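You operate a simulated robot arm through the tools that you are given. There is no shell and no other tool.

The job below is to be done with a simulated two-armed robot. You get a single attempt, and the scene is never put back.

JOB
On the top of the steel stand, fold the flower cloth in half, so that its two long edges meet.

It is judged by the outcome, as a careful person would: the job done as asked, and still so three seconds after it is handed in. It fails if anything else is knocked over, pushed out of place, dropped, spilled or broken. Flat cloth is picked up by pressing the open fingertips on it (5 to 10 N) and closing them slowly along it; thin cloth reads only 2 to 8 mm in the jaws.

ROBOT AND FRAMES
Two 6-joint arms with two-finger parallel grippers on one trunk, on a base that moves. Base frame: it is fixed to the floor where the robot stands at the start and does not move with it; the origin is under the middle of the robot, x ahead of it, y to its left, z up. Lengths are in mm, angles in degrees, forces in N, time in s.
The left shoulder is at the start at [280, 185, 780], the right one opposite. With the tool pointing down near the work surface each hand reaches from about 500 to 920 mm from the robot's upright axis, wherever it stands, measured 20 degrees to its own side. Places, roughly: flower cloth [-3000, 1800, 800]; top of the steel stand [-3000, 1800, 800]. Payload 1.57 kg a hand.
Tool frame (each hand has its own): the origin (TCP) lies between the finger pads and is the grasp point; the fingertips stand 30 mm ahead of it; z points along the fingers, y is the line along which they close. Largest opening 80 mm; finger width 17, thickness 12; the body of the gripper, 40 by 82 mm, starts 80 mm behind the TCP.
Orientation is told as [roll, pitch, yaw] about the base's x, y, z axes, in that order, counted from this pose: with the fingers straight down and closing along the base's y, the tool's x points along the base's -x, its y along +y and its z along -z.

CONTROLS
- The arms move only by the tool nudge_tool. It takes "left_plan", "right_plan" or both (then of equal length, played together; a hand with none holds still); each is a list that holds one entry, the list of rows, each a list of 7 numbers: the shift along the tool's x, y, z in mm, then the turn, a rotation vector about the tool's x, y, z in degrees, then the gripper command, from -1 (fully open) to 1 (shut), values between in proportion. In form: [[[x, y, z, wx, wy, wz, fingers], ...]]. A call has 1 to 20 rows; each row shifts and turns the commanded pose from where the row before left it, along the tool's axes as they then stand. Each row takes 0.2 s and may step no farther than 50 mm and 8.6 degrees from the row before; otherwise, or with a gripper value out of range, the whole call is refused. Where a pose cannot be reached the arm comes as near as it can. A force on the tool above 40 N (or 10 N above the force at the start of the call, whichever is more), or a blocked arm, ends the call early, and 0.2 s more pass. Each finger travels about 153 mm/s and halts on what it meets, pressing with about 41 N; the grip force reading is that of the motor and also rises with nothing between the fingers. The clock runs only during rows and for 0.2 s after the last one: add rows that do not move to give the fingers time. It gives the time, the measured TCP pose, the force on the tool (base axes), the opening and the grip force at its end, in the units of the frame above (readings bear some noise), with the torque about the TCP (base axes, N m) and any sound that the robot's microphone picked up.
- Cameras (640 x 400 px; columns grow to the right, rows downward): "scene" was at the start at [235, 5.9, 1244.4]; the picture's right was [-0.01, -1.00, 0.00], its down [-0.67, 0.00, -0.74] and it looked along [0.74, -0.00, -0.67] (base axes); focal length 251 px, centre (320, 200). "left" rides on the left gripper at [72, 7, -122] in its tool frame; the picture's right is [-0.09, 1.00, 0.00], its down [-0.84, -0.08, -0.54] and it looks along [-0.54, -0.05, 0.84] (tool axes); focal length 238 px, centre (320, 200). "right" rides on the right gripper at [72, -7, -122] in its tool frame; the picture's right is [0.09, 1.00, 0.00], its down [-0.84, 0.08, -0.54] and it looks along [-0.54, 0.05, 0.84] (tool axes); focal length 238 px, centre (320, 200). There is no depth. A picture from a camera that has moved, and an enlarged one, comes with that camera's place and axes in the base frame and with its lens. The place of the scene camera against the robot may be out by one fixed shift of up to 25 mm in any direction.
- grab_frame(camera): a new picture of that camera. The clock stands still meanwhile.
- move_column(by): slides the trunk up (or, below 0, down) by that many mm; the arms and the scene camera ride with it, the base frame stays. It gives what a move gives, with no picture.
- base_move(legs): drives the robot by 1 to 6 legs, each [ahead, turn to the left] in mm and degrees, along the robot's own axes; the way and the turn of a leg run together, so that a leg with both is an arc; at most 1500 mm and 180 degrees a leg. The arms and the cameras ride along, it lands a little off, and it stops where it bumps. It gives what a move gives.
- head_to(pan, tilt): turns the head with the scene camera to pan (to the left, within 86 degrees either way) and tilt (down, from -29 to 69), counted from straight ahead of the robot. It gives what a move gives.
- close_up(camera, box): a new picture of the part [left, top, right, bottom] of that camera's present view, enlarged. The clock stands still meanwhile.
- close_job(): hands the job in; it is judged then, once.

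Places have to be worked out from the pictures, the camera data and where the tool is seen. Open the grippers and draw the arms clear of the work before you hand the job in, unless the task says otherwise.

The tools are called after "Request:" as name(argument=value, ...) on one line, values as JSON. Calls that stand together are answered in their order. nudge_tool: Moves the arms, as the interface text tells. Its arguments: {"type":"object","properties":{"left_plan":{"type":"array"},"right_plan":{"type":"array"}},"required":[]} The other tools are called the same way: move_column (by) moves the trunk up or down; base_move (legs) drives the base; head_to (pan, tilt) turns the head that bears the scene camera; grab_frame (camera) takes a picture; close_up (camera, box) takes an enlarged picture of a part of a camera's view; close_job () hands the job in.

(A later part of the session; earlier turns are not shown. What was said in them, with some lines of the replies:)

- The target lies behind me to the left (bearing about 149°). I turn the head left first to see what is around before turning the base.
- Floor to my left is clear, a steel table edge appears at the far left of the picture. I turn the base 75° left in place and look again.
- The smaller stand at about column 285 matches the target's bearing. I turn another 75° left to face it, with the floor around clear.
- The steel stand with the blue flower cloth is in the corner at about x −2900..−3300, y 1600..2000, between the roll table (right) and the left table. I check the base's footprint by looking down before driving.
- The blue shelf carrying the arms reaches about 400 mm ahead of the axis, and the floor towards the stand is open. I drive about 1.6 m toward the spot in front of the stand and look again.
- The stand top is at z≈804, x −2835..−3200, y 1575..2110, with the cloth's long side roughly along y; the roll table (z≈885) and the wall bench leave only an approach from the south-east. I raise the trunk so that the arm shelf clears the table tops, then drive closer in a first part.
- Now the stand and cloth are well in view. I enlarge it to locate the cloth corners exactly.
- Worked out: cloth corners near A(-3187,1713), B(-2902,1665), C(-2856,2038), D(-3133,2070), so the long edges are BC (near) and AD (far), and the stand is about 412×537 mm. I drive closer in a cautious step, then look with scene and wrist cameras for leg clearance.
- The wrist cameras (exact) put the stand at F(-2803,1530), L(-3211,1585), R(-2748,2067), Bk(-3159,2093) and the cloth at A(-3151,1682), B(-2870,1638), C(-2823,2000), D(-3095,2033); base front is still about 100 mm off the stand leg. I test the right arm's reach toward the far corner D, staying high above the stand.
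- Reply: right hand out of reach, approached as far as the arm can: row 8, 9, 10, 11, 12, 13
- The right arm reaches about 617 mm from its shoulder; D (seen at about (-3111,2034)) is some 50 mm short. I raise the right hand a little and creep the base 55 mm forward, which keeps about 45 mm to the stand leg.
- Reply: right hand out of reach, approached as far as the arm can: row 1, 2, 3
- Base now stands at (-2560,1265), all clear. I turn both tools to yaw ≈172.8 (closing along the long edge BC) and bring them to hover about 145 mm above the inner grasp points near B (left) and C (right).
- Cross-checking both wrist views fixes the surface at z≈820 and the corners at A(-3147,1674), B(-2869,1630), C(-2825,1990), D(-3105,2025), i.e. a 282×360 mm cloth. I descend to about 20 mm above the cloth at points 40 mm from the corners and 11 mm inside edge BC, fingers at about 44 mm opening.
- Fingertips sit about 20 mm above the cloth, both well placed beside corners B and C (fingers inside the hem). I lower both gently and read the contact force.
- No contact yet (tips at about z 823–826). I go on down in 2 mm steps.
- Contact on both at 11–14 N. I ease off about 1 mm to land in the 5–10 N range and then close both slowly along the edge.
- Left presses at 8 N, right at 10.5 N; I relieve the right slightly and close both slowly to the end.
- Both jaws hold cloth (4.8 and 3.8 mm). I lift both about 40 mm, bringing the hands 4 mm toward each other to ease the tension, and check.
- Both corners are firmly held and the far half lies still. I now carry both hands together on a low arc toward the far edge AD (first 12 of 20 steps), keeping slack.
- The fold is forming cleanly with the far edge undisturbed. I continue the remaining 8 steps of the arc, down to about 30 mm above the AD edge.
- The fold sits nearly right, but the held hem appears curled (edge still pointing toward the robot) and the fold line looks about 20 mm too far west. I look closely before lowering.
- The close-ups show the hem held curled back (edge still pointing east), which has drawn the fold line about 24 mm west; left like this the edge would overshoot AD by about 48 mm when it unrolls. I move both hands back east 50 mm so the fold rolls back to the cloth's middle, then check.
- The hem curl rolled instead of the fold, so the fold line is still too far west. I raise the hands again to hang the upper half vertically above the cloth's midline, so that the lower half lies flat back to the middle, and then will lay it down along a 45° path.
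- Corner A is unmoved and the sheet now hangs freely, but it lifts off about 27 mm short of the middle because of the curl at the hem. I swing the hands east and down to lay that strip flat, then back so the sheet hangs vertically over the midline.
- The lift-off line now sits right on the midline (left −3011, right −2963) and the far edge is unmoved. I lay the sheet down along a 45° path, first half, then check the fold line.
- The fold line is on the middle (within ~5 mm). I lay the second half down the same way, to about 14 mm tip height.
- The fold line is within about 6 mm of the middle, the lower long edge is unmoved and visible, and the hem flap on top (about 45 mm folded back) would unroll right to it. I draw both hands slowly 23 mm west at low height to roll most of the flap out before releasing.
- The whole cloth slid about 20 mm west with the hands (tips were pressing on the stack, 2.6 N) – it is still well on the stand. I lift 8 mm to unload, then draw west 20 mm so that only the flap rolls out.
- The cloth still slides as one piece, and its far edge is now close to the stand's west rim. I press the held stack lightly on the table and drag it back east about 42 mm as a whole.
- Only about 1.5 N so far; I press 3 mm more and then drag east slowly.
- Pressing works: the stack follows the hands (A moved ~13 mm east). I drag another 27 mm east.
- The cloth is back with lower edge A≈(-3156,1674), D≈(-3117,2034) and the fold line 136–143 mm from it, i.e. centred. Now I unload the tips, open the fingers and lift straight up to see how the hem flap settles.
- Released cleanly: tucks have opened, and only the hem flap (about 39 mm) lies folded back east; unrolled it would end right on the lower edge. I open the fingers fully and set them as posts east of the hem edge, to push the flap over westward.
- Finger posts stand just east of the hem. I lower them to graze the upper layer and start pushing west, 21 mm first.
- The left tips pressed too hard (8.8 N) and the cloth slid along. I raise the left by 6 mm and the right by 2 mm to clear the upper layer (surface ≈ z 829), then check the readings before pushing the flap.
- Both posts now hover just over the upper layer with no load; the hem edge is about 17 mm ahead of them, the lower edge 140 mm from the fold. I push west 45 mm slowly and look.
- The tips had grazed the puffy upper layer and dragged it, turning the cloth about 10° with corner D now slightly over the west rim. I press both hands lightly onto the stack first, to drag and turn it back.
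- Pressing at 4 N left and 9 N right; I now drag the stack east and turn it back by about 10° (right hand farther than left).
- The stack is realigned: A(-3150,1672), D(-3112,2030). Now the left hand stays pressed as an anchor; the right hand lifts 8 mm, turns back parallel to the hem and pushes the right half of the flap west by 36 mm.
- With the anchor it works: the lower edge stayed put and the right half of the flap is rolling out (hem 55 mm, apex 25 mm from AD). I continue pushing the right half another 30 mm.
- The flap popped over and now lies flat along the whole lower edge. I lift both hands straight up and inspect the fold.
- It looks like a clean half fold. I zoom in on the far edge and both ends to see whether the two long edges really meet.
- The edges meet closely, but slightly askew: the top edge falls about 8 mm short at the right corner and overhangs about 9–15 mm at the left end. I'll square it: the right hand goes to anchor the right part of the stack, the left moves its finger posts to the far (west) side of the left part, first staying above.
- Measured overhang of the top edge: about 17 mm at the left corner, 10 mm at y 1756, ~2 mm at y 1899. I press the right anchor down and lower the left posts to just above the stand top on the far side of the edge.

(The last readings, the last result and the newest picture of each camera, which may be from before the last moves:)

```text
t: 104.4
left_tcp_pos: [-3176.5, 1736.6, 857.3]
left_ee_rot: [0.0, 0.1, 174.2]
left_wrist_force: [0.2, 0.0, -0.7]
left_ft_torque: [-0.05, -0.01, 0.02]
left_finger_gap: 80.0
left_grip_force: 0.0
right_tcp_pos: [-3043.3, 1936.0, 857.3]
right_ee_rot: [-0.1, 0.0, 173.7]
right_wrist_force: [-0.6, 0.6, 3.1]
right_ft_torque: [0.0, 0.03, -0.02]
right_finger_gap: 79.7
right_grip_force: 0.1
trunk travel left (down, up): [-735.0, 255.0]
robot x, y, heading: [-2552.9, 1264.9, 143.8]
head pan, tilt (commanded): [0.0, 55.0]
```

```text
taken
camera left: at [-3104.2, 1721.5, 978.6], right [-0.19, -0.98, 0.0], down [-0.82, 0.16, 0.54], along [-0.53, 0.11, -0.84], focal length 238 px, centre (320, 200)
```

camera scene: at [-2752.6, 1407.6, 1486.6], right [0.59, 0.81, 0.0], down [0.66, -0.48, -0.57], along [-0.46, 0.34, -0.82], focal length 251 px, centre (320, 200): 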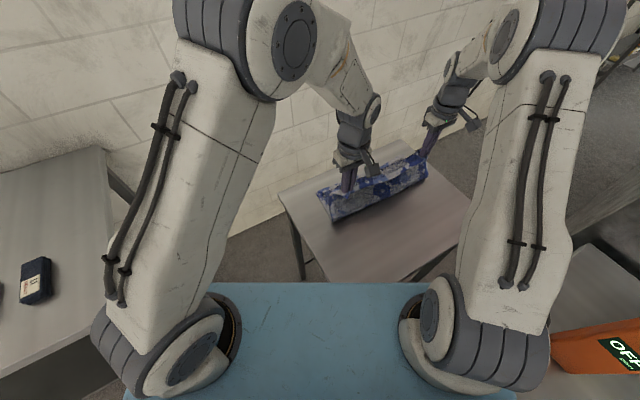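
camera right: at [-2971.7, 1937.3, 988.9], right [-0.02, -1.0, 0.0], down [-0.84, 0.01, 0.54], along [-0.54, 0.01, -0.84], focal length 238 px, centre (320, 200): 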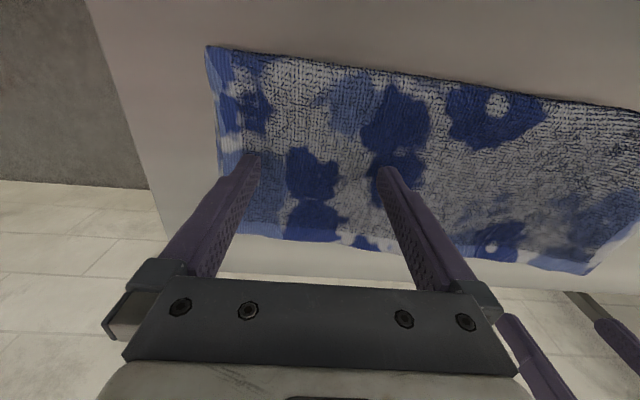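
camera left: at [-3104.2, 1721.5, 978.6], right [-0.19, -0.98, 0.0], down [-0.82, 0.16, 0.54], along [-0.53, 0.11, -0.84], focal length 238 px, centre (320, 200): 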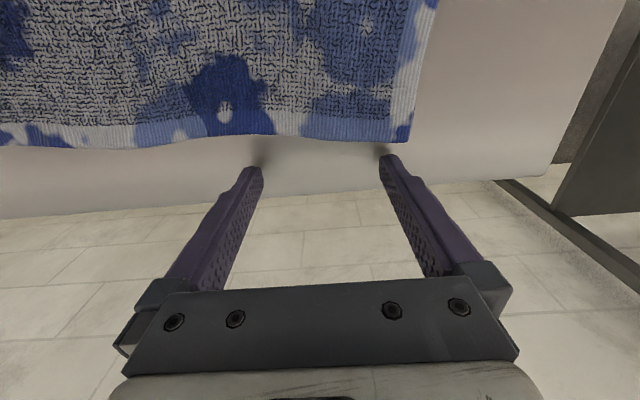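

I lower the left posts another 4 mm, add pressure on the right anchor and push the overhang east by 20 mm in small steps.

Request:
nudge_tool(left_plan=[[[0, 0, 2, 0, 0, 0, -1], [0, 0, 2, 0, 0, 0, -1], [0, 0, 0, 0, 0, 0, -1], [2, 0, 0, 0, 0, 0, -1], [2, 0, 0, 0, 0, 0, -1], [2, 0, 0, 0, 0, 0, -1], [2, 0, 0, 0, 0, 0, -1], [2, 0, 0, 0, 0, 0, -1], [2, 0, 0, 0, 0, 0, -1], [2, 0, 0, 0, 0, 0, -1], [2, 0, 0, 0, 0, 0, -1], [2, 0, 0, 0, 0, 0, -1], [2, 0, 0, 0, 0, 0, -1], [0, 0, 0, 0, 0, 0, -1]]], right_plan=[[[0, 0, 1, 0, 0, 0, -1], [0, 0, 0.5, 0, 0, 0, -1], [0, 0, 0, 0, 0, 0, -1], [0, 0, 0, 0, 0, 0, -1], [0, 0, 0, 0, 0, 0, -1], [0, 0, 0, 0, 0, 0, -1], [0, 0, 0, 0, 0, 0, -1], [0, 0, 0, 0, 0, 0, -1], [0, 0, 0, 0, 0, 0, -1], [0, 0, 0, 0, 0, 0, -1], [0, 0, 0, 0, 0, 0, -1], [0, 0, 0, 0, 0, 0, -1], [0, 0, 0, 0, 0, 0, -1], [0, 0, 0, 0, 0, 0, -1]]])

Request:
grab_frame(camera="left")

Request:
close_up(camera="scene", box=[290, 130, 450, 230])

```text
t: 107.4
left_tcp_pos: [-3155.0, 1733.9, 852.8]
left_ee_rot: [0.1, 0.0, 174.1]
left_wrist_force: [-0.6, -1.0, -0.3]
left_ft_torque: [-0.02, 0.0, 0.01]
left_finger_gap: 80.1
left_grip_force: 0.1
right_tcp_pos: [-3043.7, 1935.9, 855.0]
right_ee_rot: [-0.1, 0.0, 173.7]
right_wrist_force: [-2.5, 2.9, 14.5]
right_ft_torque: [0.01, 0.07, -0.01]
right_finger_gap: 79.9
right_grip_force: 0.0
trunk travel left (down, up): [-735.0, 255.0]
robot x, y, heading: [-2559.6, 1266.7, 144.2]
head pan, tilt (commanded): [0.0, 55.0]
```

```text
taken
camera left: at [-3083.9, 1720.0, 974.9], right [-0.19, -0.98, 0.0], down [-0.82, 0.16, 0.54], along [-0.53, 0.1, -0.84], focal length 238 px, centre (320, 200)
```

left: 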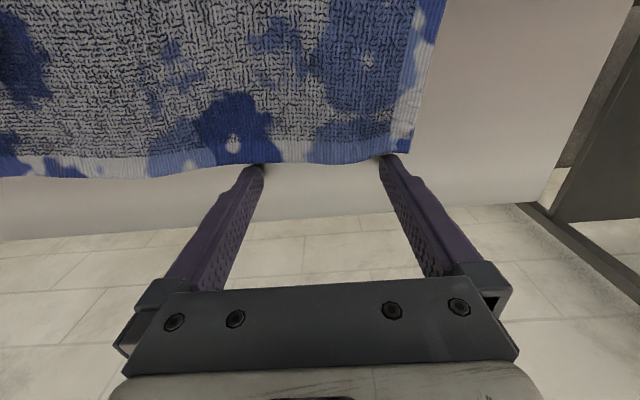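

```text
4.00 times, centred on (370, 180) of scene
camera zoom: at [-2752.5, 1407.1, 1486.7], right [0.59, 0.81, 0.0], down [0.66, -0.48, -0.57], along [-0.46, 0.34, -0.82], focal length 1005 px, centre (120, 280)
```

zoom: 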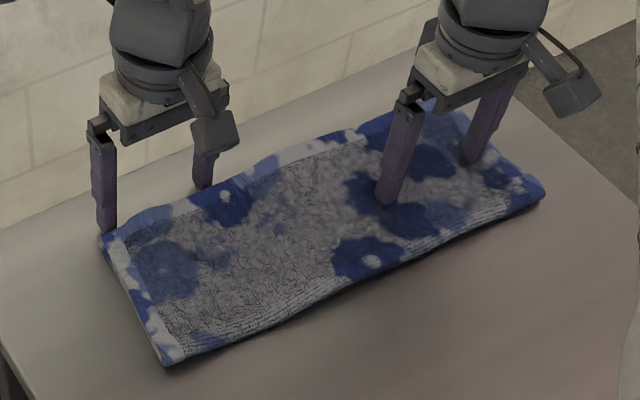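

The overhang at the left corner is down to about 5 mm and the lower edge has not shifted. I push 5 mm more, then look at the edge from above.

Request:
nudge_tool(left_plan=[[[1.5, 0, 0, 0, 0, 0, -1], [1.5, 0, 0, 0, 0, 0, -1], [1.5, 0, 0, 0, 0, 0, -1], [1, 0, 0, 0, 0, 0, -1], [0, 0, 0, 0, 0, 0, -1], [-4, 0, 0, 0, 0, 0, -1], [-8, 0, -5, 0, 0, 0, -1], [-6, 0, -30, 0, 0, 0, -1], [0, 0, -30, 0, 0, 0, -1], [0, 0, 0, 0, 0, 0, -1]]])

Request:
grab_frame(camera="left")

Request:
close_up(camera="scene", box=[300, 160, 380, 225])

```text
t: 109.6
left_tcp_pos: [-3166.8, 1735.2, 917.8]
left_ee_rot: [0.1, 0.0, 174.2]
left_wrist_force: [-0.6, 0.1, -0.3]
left_ft_torque: [0.0, 0.01, -0.02]
left_finger_gap: 80.0
left_grip_force: 0.1
right_tcp_pos: [-3041.8, 1936.9, 855.5]
right_ee_rot: [0.0, 0.0, 173.6]
right_wrist_force: [-1.3, 1.2, 15.9]
right_ft_torque: [0.01, 0.03, -0.02]
right_finger_gap: 79.7
right_grip_force: 0.1
trunk travel left (down, up): [-735.0, 255.0]
robot x, y, heading: [-2557.7, 1266.1, 144.2]
head pan, tilt (commanded): [0.0, 55.0]
```

```text
taken
camera left: at [-3094.7, 1721.4, 1039.6], right [-0.19, -0.98, 0.0], down [-0.82, 0.16, 0.54], along [-0.53, 0.1, -0.84], focal length 238 px, centre (320, 200)
```

left: 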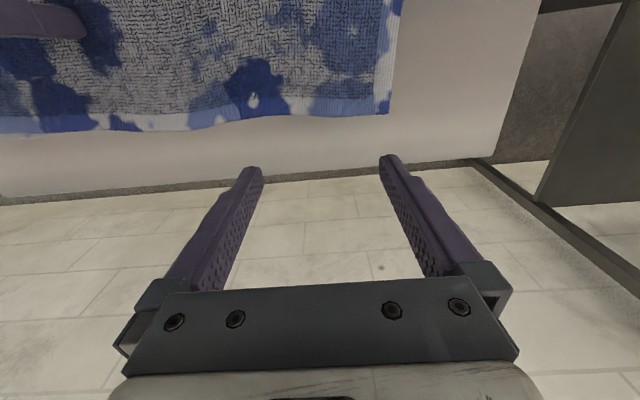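

```text
6.15 times, centred on (340, 192) of scene
camera zoom: at [-2752.5, 1407.1, 1486.7], right [0.59, 0.81, 0.0], down [0.66, -0.48, -0.57], along [-0.46, 0.34, -0.82], focal length 1546 px, centre (197, 246)
```

zoom: 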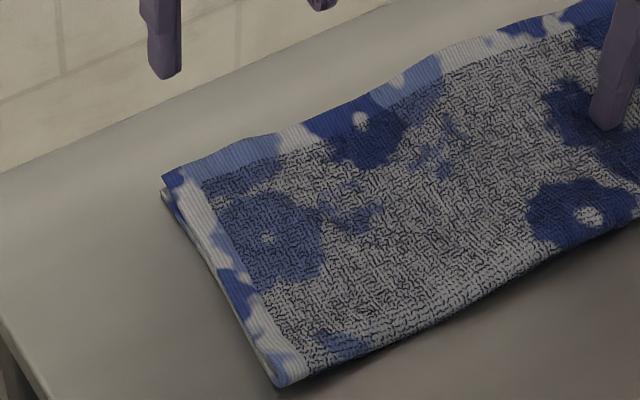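

The left end is now within about 5 mm. I lift the right anchor straight up and inspect the right end and the whole fold.

Request:
nudge_tool(left_plan=[[[0, 0, -30, 0, 0, 0, -1], [0, 0, -30, 0, 0, 0, -1], [0, 0, -30, 0, 0, 0, -1], [20, 0, -20, 0, 0, 0, -1], [20, 0, 0, 0, 0, 0, -1], [0, 0, 0, 0, 0, 0, -1]]], right_plan=[[[0, 0, -4, 0, 0, 0, -1], [0, 0, -15, 0, 0, 0, -1], [0, 0, -40, 0, 0, 0, -1], [0, 0, -40, 0, 0, 0, -1], [0, 0, -40, 0, 0, 0, -1], [0, 0, 0, 0, 0, 0, -1]]])

Request:
grab_frame(camera="left")

Request:
grab_frame(camera="right")

Request:
close_up(camera="scene", box=[290, 120, 450, 230])

```text
t: 111.0
left_tcp_pos: [-3126.7, 1732.6, 1027.5]
left_ee_rot: [0.0, 0.0, 174.2]
left_wrist_force: [0.2, 0.4, 0.1]
left_ft_torque: [0.0, -0.02, -0.01]
left_finger_gap: 80.2
left_grip_force: 0.0
right_tcp_pos: [-3045.9, 1937.0, 995.6]
right_ee_rot: [0.0, 0.0, 173.7]
right_wrist_force: [-0.1, 0.0, -0.9]
right_ft_torque: [0.03, 0.0, 0.0]
right_finger_gap: 80.2
right_grip_force: 0.0
trunk travel left (down, up): [-735.0, 255.0]
robot x, y, heading: [-2556.8, 1266.4, 144.0]
head pan, tilt (commanded): [0.0, 55.0]
```

```text
taken
camera left: at [-3054.7, 1717.2, 1150.2], right [-0.19, -0.98, 0.0], down [-0.82, 0.16, 0.54], along [-0.53, 0.1, -0.84], focal length 238 px, centre (320, 200)
```

left: 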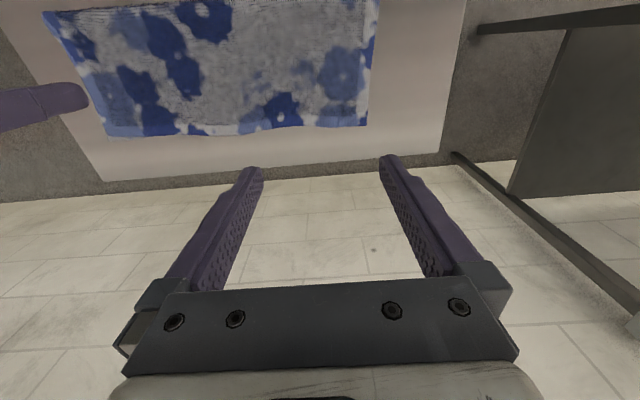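

```text
taken
camera right: at [-2973.2, 1937.4, 1118.1], right [-0.02, -1.0, 0.0], down [-0.84, 0.01, 0.54], along [-0.54, 0.01, -0.84], focal length 238 px, centre (320, 200)
```

right: 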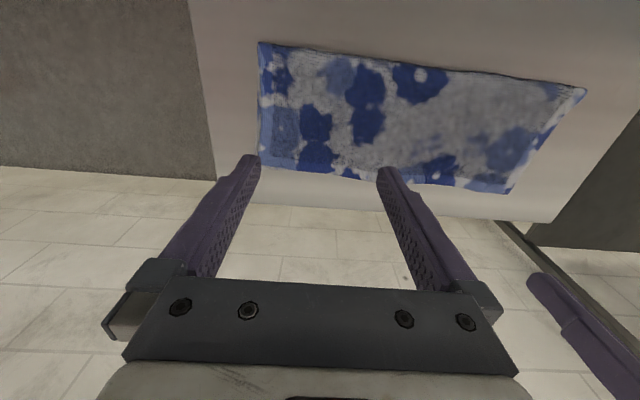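

```text
3.64 times, centred on (370, 175) of scene
camera zoom: at [-2752.6, 1407.4, 1486.6], right [0.59, 0.81, 0.0], down [0.66, -0.48, -0.57], along [-0.46, 0.34, -0.82], focal length 914 px, centre (138, 291)
```

zoom: 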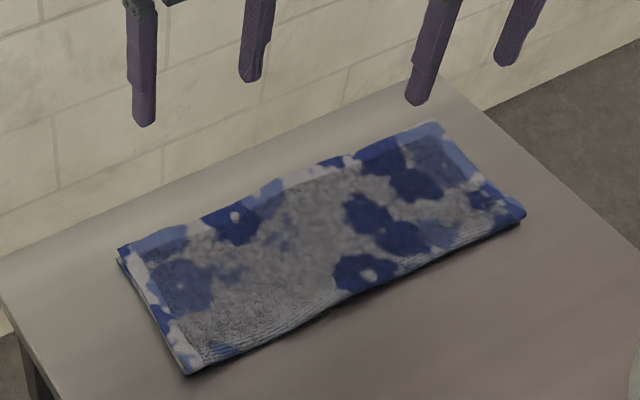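

The fold looks neat. I check the far edge closely at both ends once more.

Request:
close_up(camera="right", box=[240, 110, 400, 210])

Request:
close_up(camera="left", box=[220, 60, 400, 172])

Request:
close_up(camera="left", box=[60, 60, 240, 172])

Request:
close_up(camera="right", box=[400, 90, 600, 215])

```text
4.00 times, centred on (320, 160) of right
camera zoom: at [-2973.2, 1937.4, 1118.1], right [-0.02, -1.0, 0.0], down [-0.84, 0.01, 0.54], along [-0.54, 0.01, -0.84], focal length 953 px, centre (320, 360)
```

zoom: 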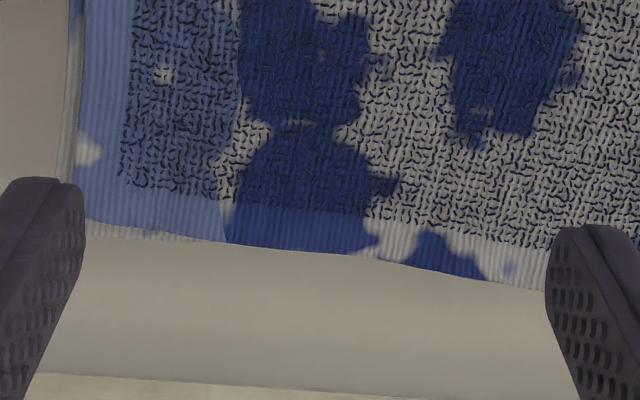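

```text
3.56 times, centred on (310, 116) of left
camera zoom: at [-3054.7, 1717.2, 1150.2], right [-0.19, -0.98, 0.0], down [-0.82, 0.16, 0.54], along [-0.53, 0.1, -0.84], focal length 848 px, centre (356, 499)
```

zoom: 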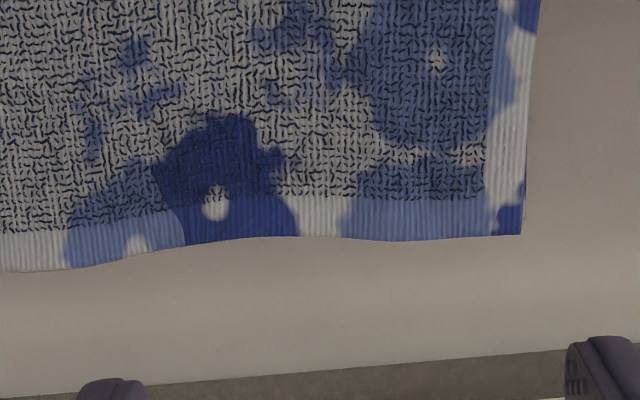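

```text
3.56 times, centred on (150, 116) of left
camera zoom: at [-3054.7, 1717.2, 1150.2], right [-0.19, -0.98, 0.0], down [-0.82, 0.16, 0.54], along [-0.53, 0.1, -0.84], focal length 848 px, centre (924, 499)
```

zoom: 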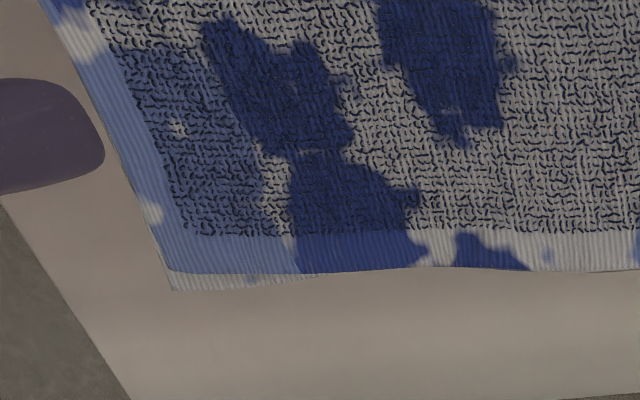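

```text
3.20 times, centred on (500, 152) of right
camera zoom: at [-2973.2, 1937.4, 1118.1], right [-0.02, -1.0, 0.0], down [-0.84, 0.01, 0.54], along [-0.54, 0.01, -0.84], focal length 763 px, centre (-256, 352)
```

zoom: 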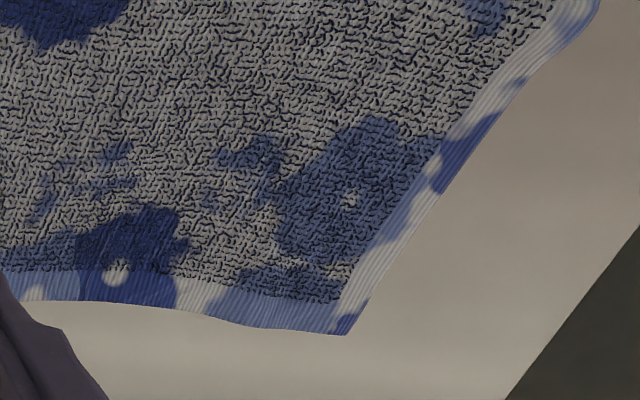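

The long edges now meet within about 6 mm everywhere and the cloth lies wholly on the stand. I raise both arms with grippers open, then back the base off.

Request:
nudge_tool(left_plan=[[[0, 0, -45, 0, 0, 0, -1], [0, 0, -45, 0, 0, 0, -1], [0, 0, -45, 0, 0, 0, -1], [0, 0, -45, 0, 0, 0, -1], [10, 0, -40, 0, 0, 0, -1], [0, 0, 0, 0, 0, 0, -1]]], right_plan=[[[0, 0, -45, 0, 0, 0, -1], [0, 0, -45, 0, 0, 0, -1], [0, 0, -45, 0, 0, 0, -1], [0, 0, -45, 0, 0, 0, -1], [0, 0, -45, 0, 0, 0, -1], [0, 0, 0, 0, 0, 0, -1]]])

Request:
grab_frame(camera="scene")

```text
t: 112.4
left_tcp_pos: [-3115.9, 1731.9, 1248.5]
left_ee_rot: [0.0, 0.0, 174.1]
left_wrist_force: [0.2, 0.4, -0.5]
left_ft_torque: [-0.03, 0.02, 0.01]
left_finger_gap: 80.1
left_grip_force: 0.1
right_tcp_pos: [-3044.2, 1935.9, 1219.2]
right_ee_rot: [-0.1, -0.1, 173.7]
right_wrist_force: [0.5, 0.0, -0.7]
right_ft_torque: [0.02, -0.01, 0.02]
right_finger_gap: 79.9
right_grip_force: 0.0
trunk travel left (down, up): [-735.0, 255.0]
robot x, y, heading: [-2555.8, 1266.5, 144.0]
head pan, tilt (commanded): [0.0, 55.0]
```

```text
taken
camera scene: at [-2752.6, 1407.5, 1486.6], right [0.59, 0.81, 0.0], down [0.66, -0.48, -0.57], along [-0.46, 0.34, -0.82], focal length 251 px, centre (320, 200)
```

scene: 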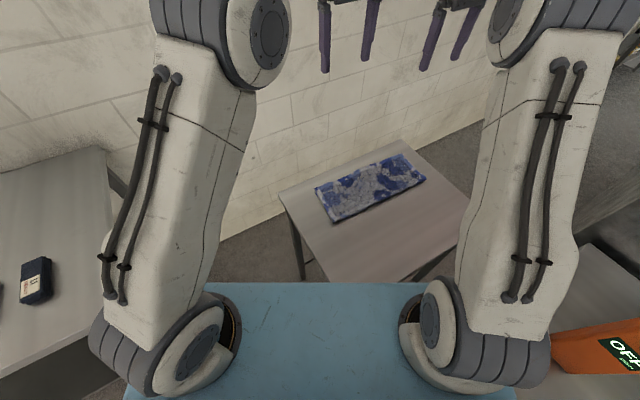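

Arms are well above the stand and everything around stands untouched. I back the base straight off 400 mm along the way I came and take a last look.

Request:
base_move(legs=[[-400, 0]])

Request:
head_to(pan=0, tilt=38)

Request:
grab_frame(camera="scene")

Request:
close_up(camera="scene", box=[240, 130, 480, 280])

```text
t: 114.9
left_tcp_pos: [-2791.5, 1495.3, 1246.2]
left_ee_rot: [0.0, 0.0, 174.1]
left_wrist_force: [0.0, 0.1, -0.1]
left_ft_torque: [0.01, -0.04, 0.0]
left_finger_gap: 79.6
left_grip_force: 0.1
right_tcp_pos: [-2718.3, 1699.9, 1219.4]
right_ee_rot: [0.0, 0.0, 173.7]
right_wrist_force: [-0.5, -0.6, -0.3]
right_ft_torque: [-0.01, -0.05, -0.01]
right_finger_gap: 79.9
right_grip_force: 0.1
trunk travel left (down, up): [-735.0, 255.0]
robot x, y, heading: [-2226.1, 1029.2, 144.1]
head pan, tilt (commanded): [0.0, 55.0]
```

```text
t: 115.7
left_tcp_pos: [-2791.0, 1496.3, 1247.8]
left_ee_rot: [0.1, 0.0, 174.2]
left_wrist_force: [-0.3, 0.2, -0.1]
left_ft_torque: [0.0, -0.01, -0.02]
left_finger_gap: 80.0
left_grip_force: 0.0
right_tcp_pos: [-2718.6, 1699.7, 1218.5]
right_ee_rot: [0.0, 0.0, 173.7]
right_wrist_force: [0.1, 0.3, 0.2]
right_ft_torque: [0.02, -0.01, 0.01]
right_finger_gap: 80.1
right_grip_force: 0.1
trunk travel left (down, up): [-735.0, 255.0]
robot x, y, heading: [-2232.0, 1026.5, 144.1]
head pan, tilt (commanded): [0.0, 38.0]
```

```text
taken
camera scene: at [-2438.4, 1180.7, 1510.2], right [0.59, 0.81, 0.0], down [0.5, -0.36, -0.79], along [-0.64, 0.46, -0.62], focal length 251 px, centre (320, 200)
```

scene: 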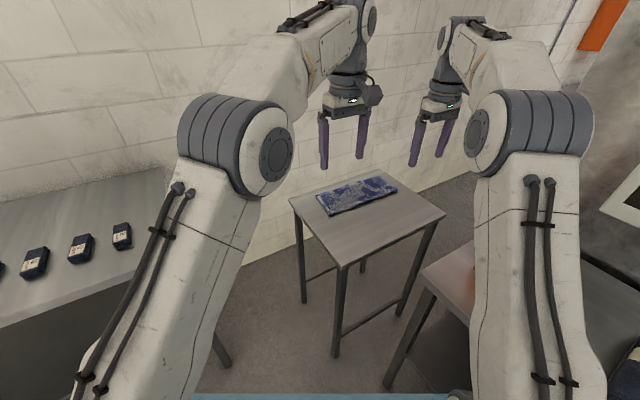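

```text
2.67 times, centred on (360, 205) of scene
camera zoom: at [-2438.4, 1180.7, 1510.2], right [0.59, 0.81, 0.0], down [0.5, -0.36, -0.79], along [-0.64, 0.46, -0.62], focal length 670 px, centre (213, 187)
```

zoom: 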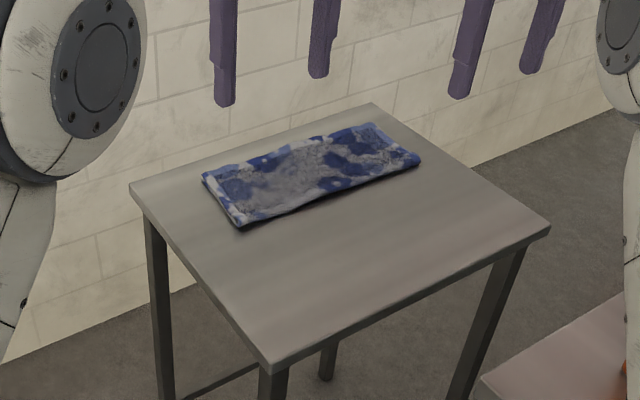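

The cloth lies folded in half lengthwise on the stand, the arms are clear with open grippers, and nothing else has moved. I hand the job in.

Request:
close_job()

```text
The job is handed in.
```

The flower cloth is folded in half on the steel stand, with its two long edges meeting to within about 6 mm along their length.

- **Fit:** the largest gap is at one far corner (the right end), where the lower layer shows by 6–7 mm over the last 45 mm or so. At the left end the top layer overhangs by about 5–6 mm. The fold line has a slight bend near its middle.
- **Position:** while I was turning the hem over, the cloth slid on the steel several times and one corner briefly hung about 18 mm over the far rim. I drew it back each time. It now lies wholly on the stand, close to its starting place.
- **Surroundings:** I saw nothing else moved or touched. In the last picture the right arm mostly hid the orange device on the next table. I had seen it in its usual place just before backing away.

The grippers are open, the arms are raised clear, and the base is backed off about 400 mm.
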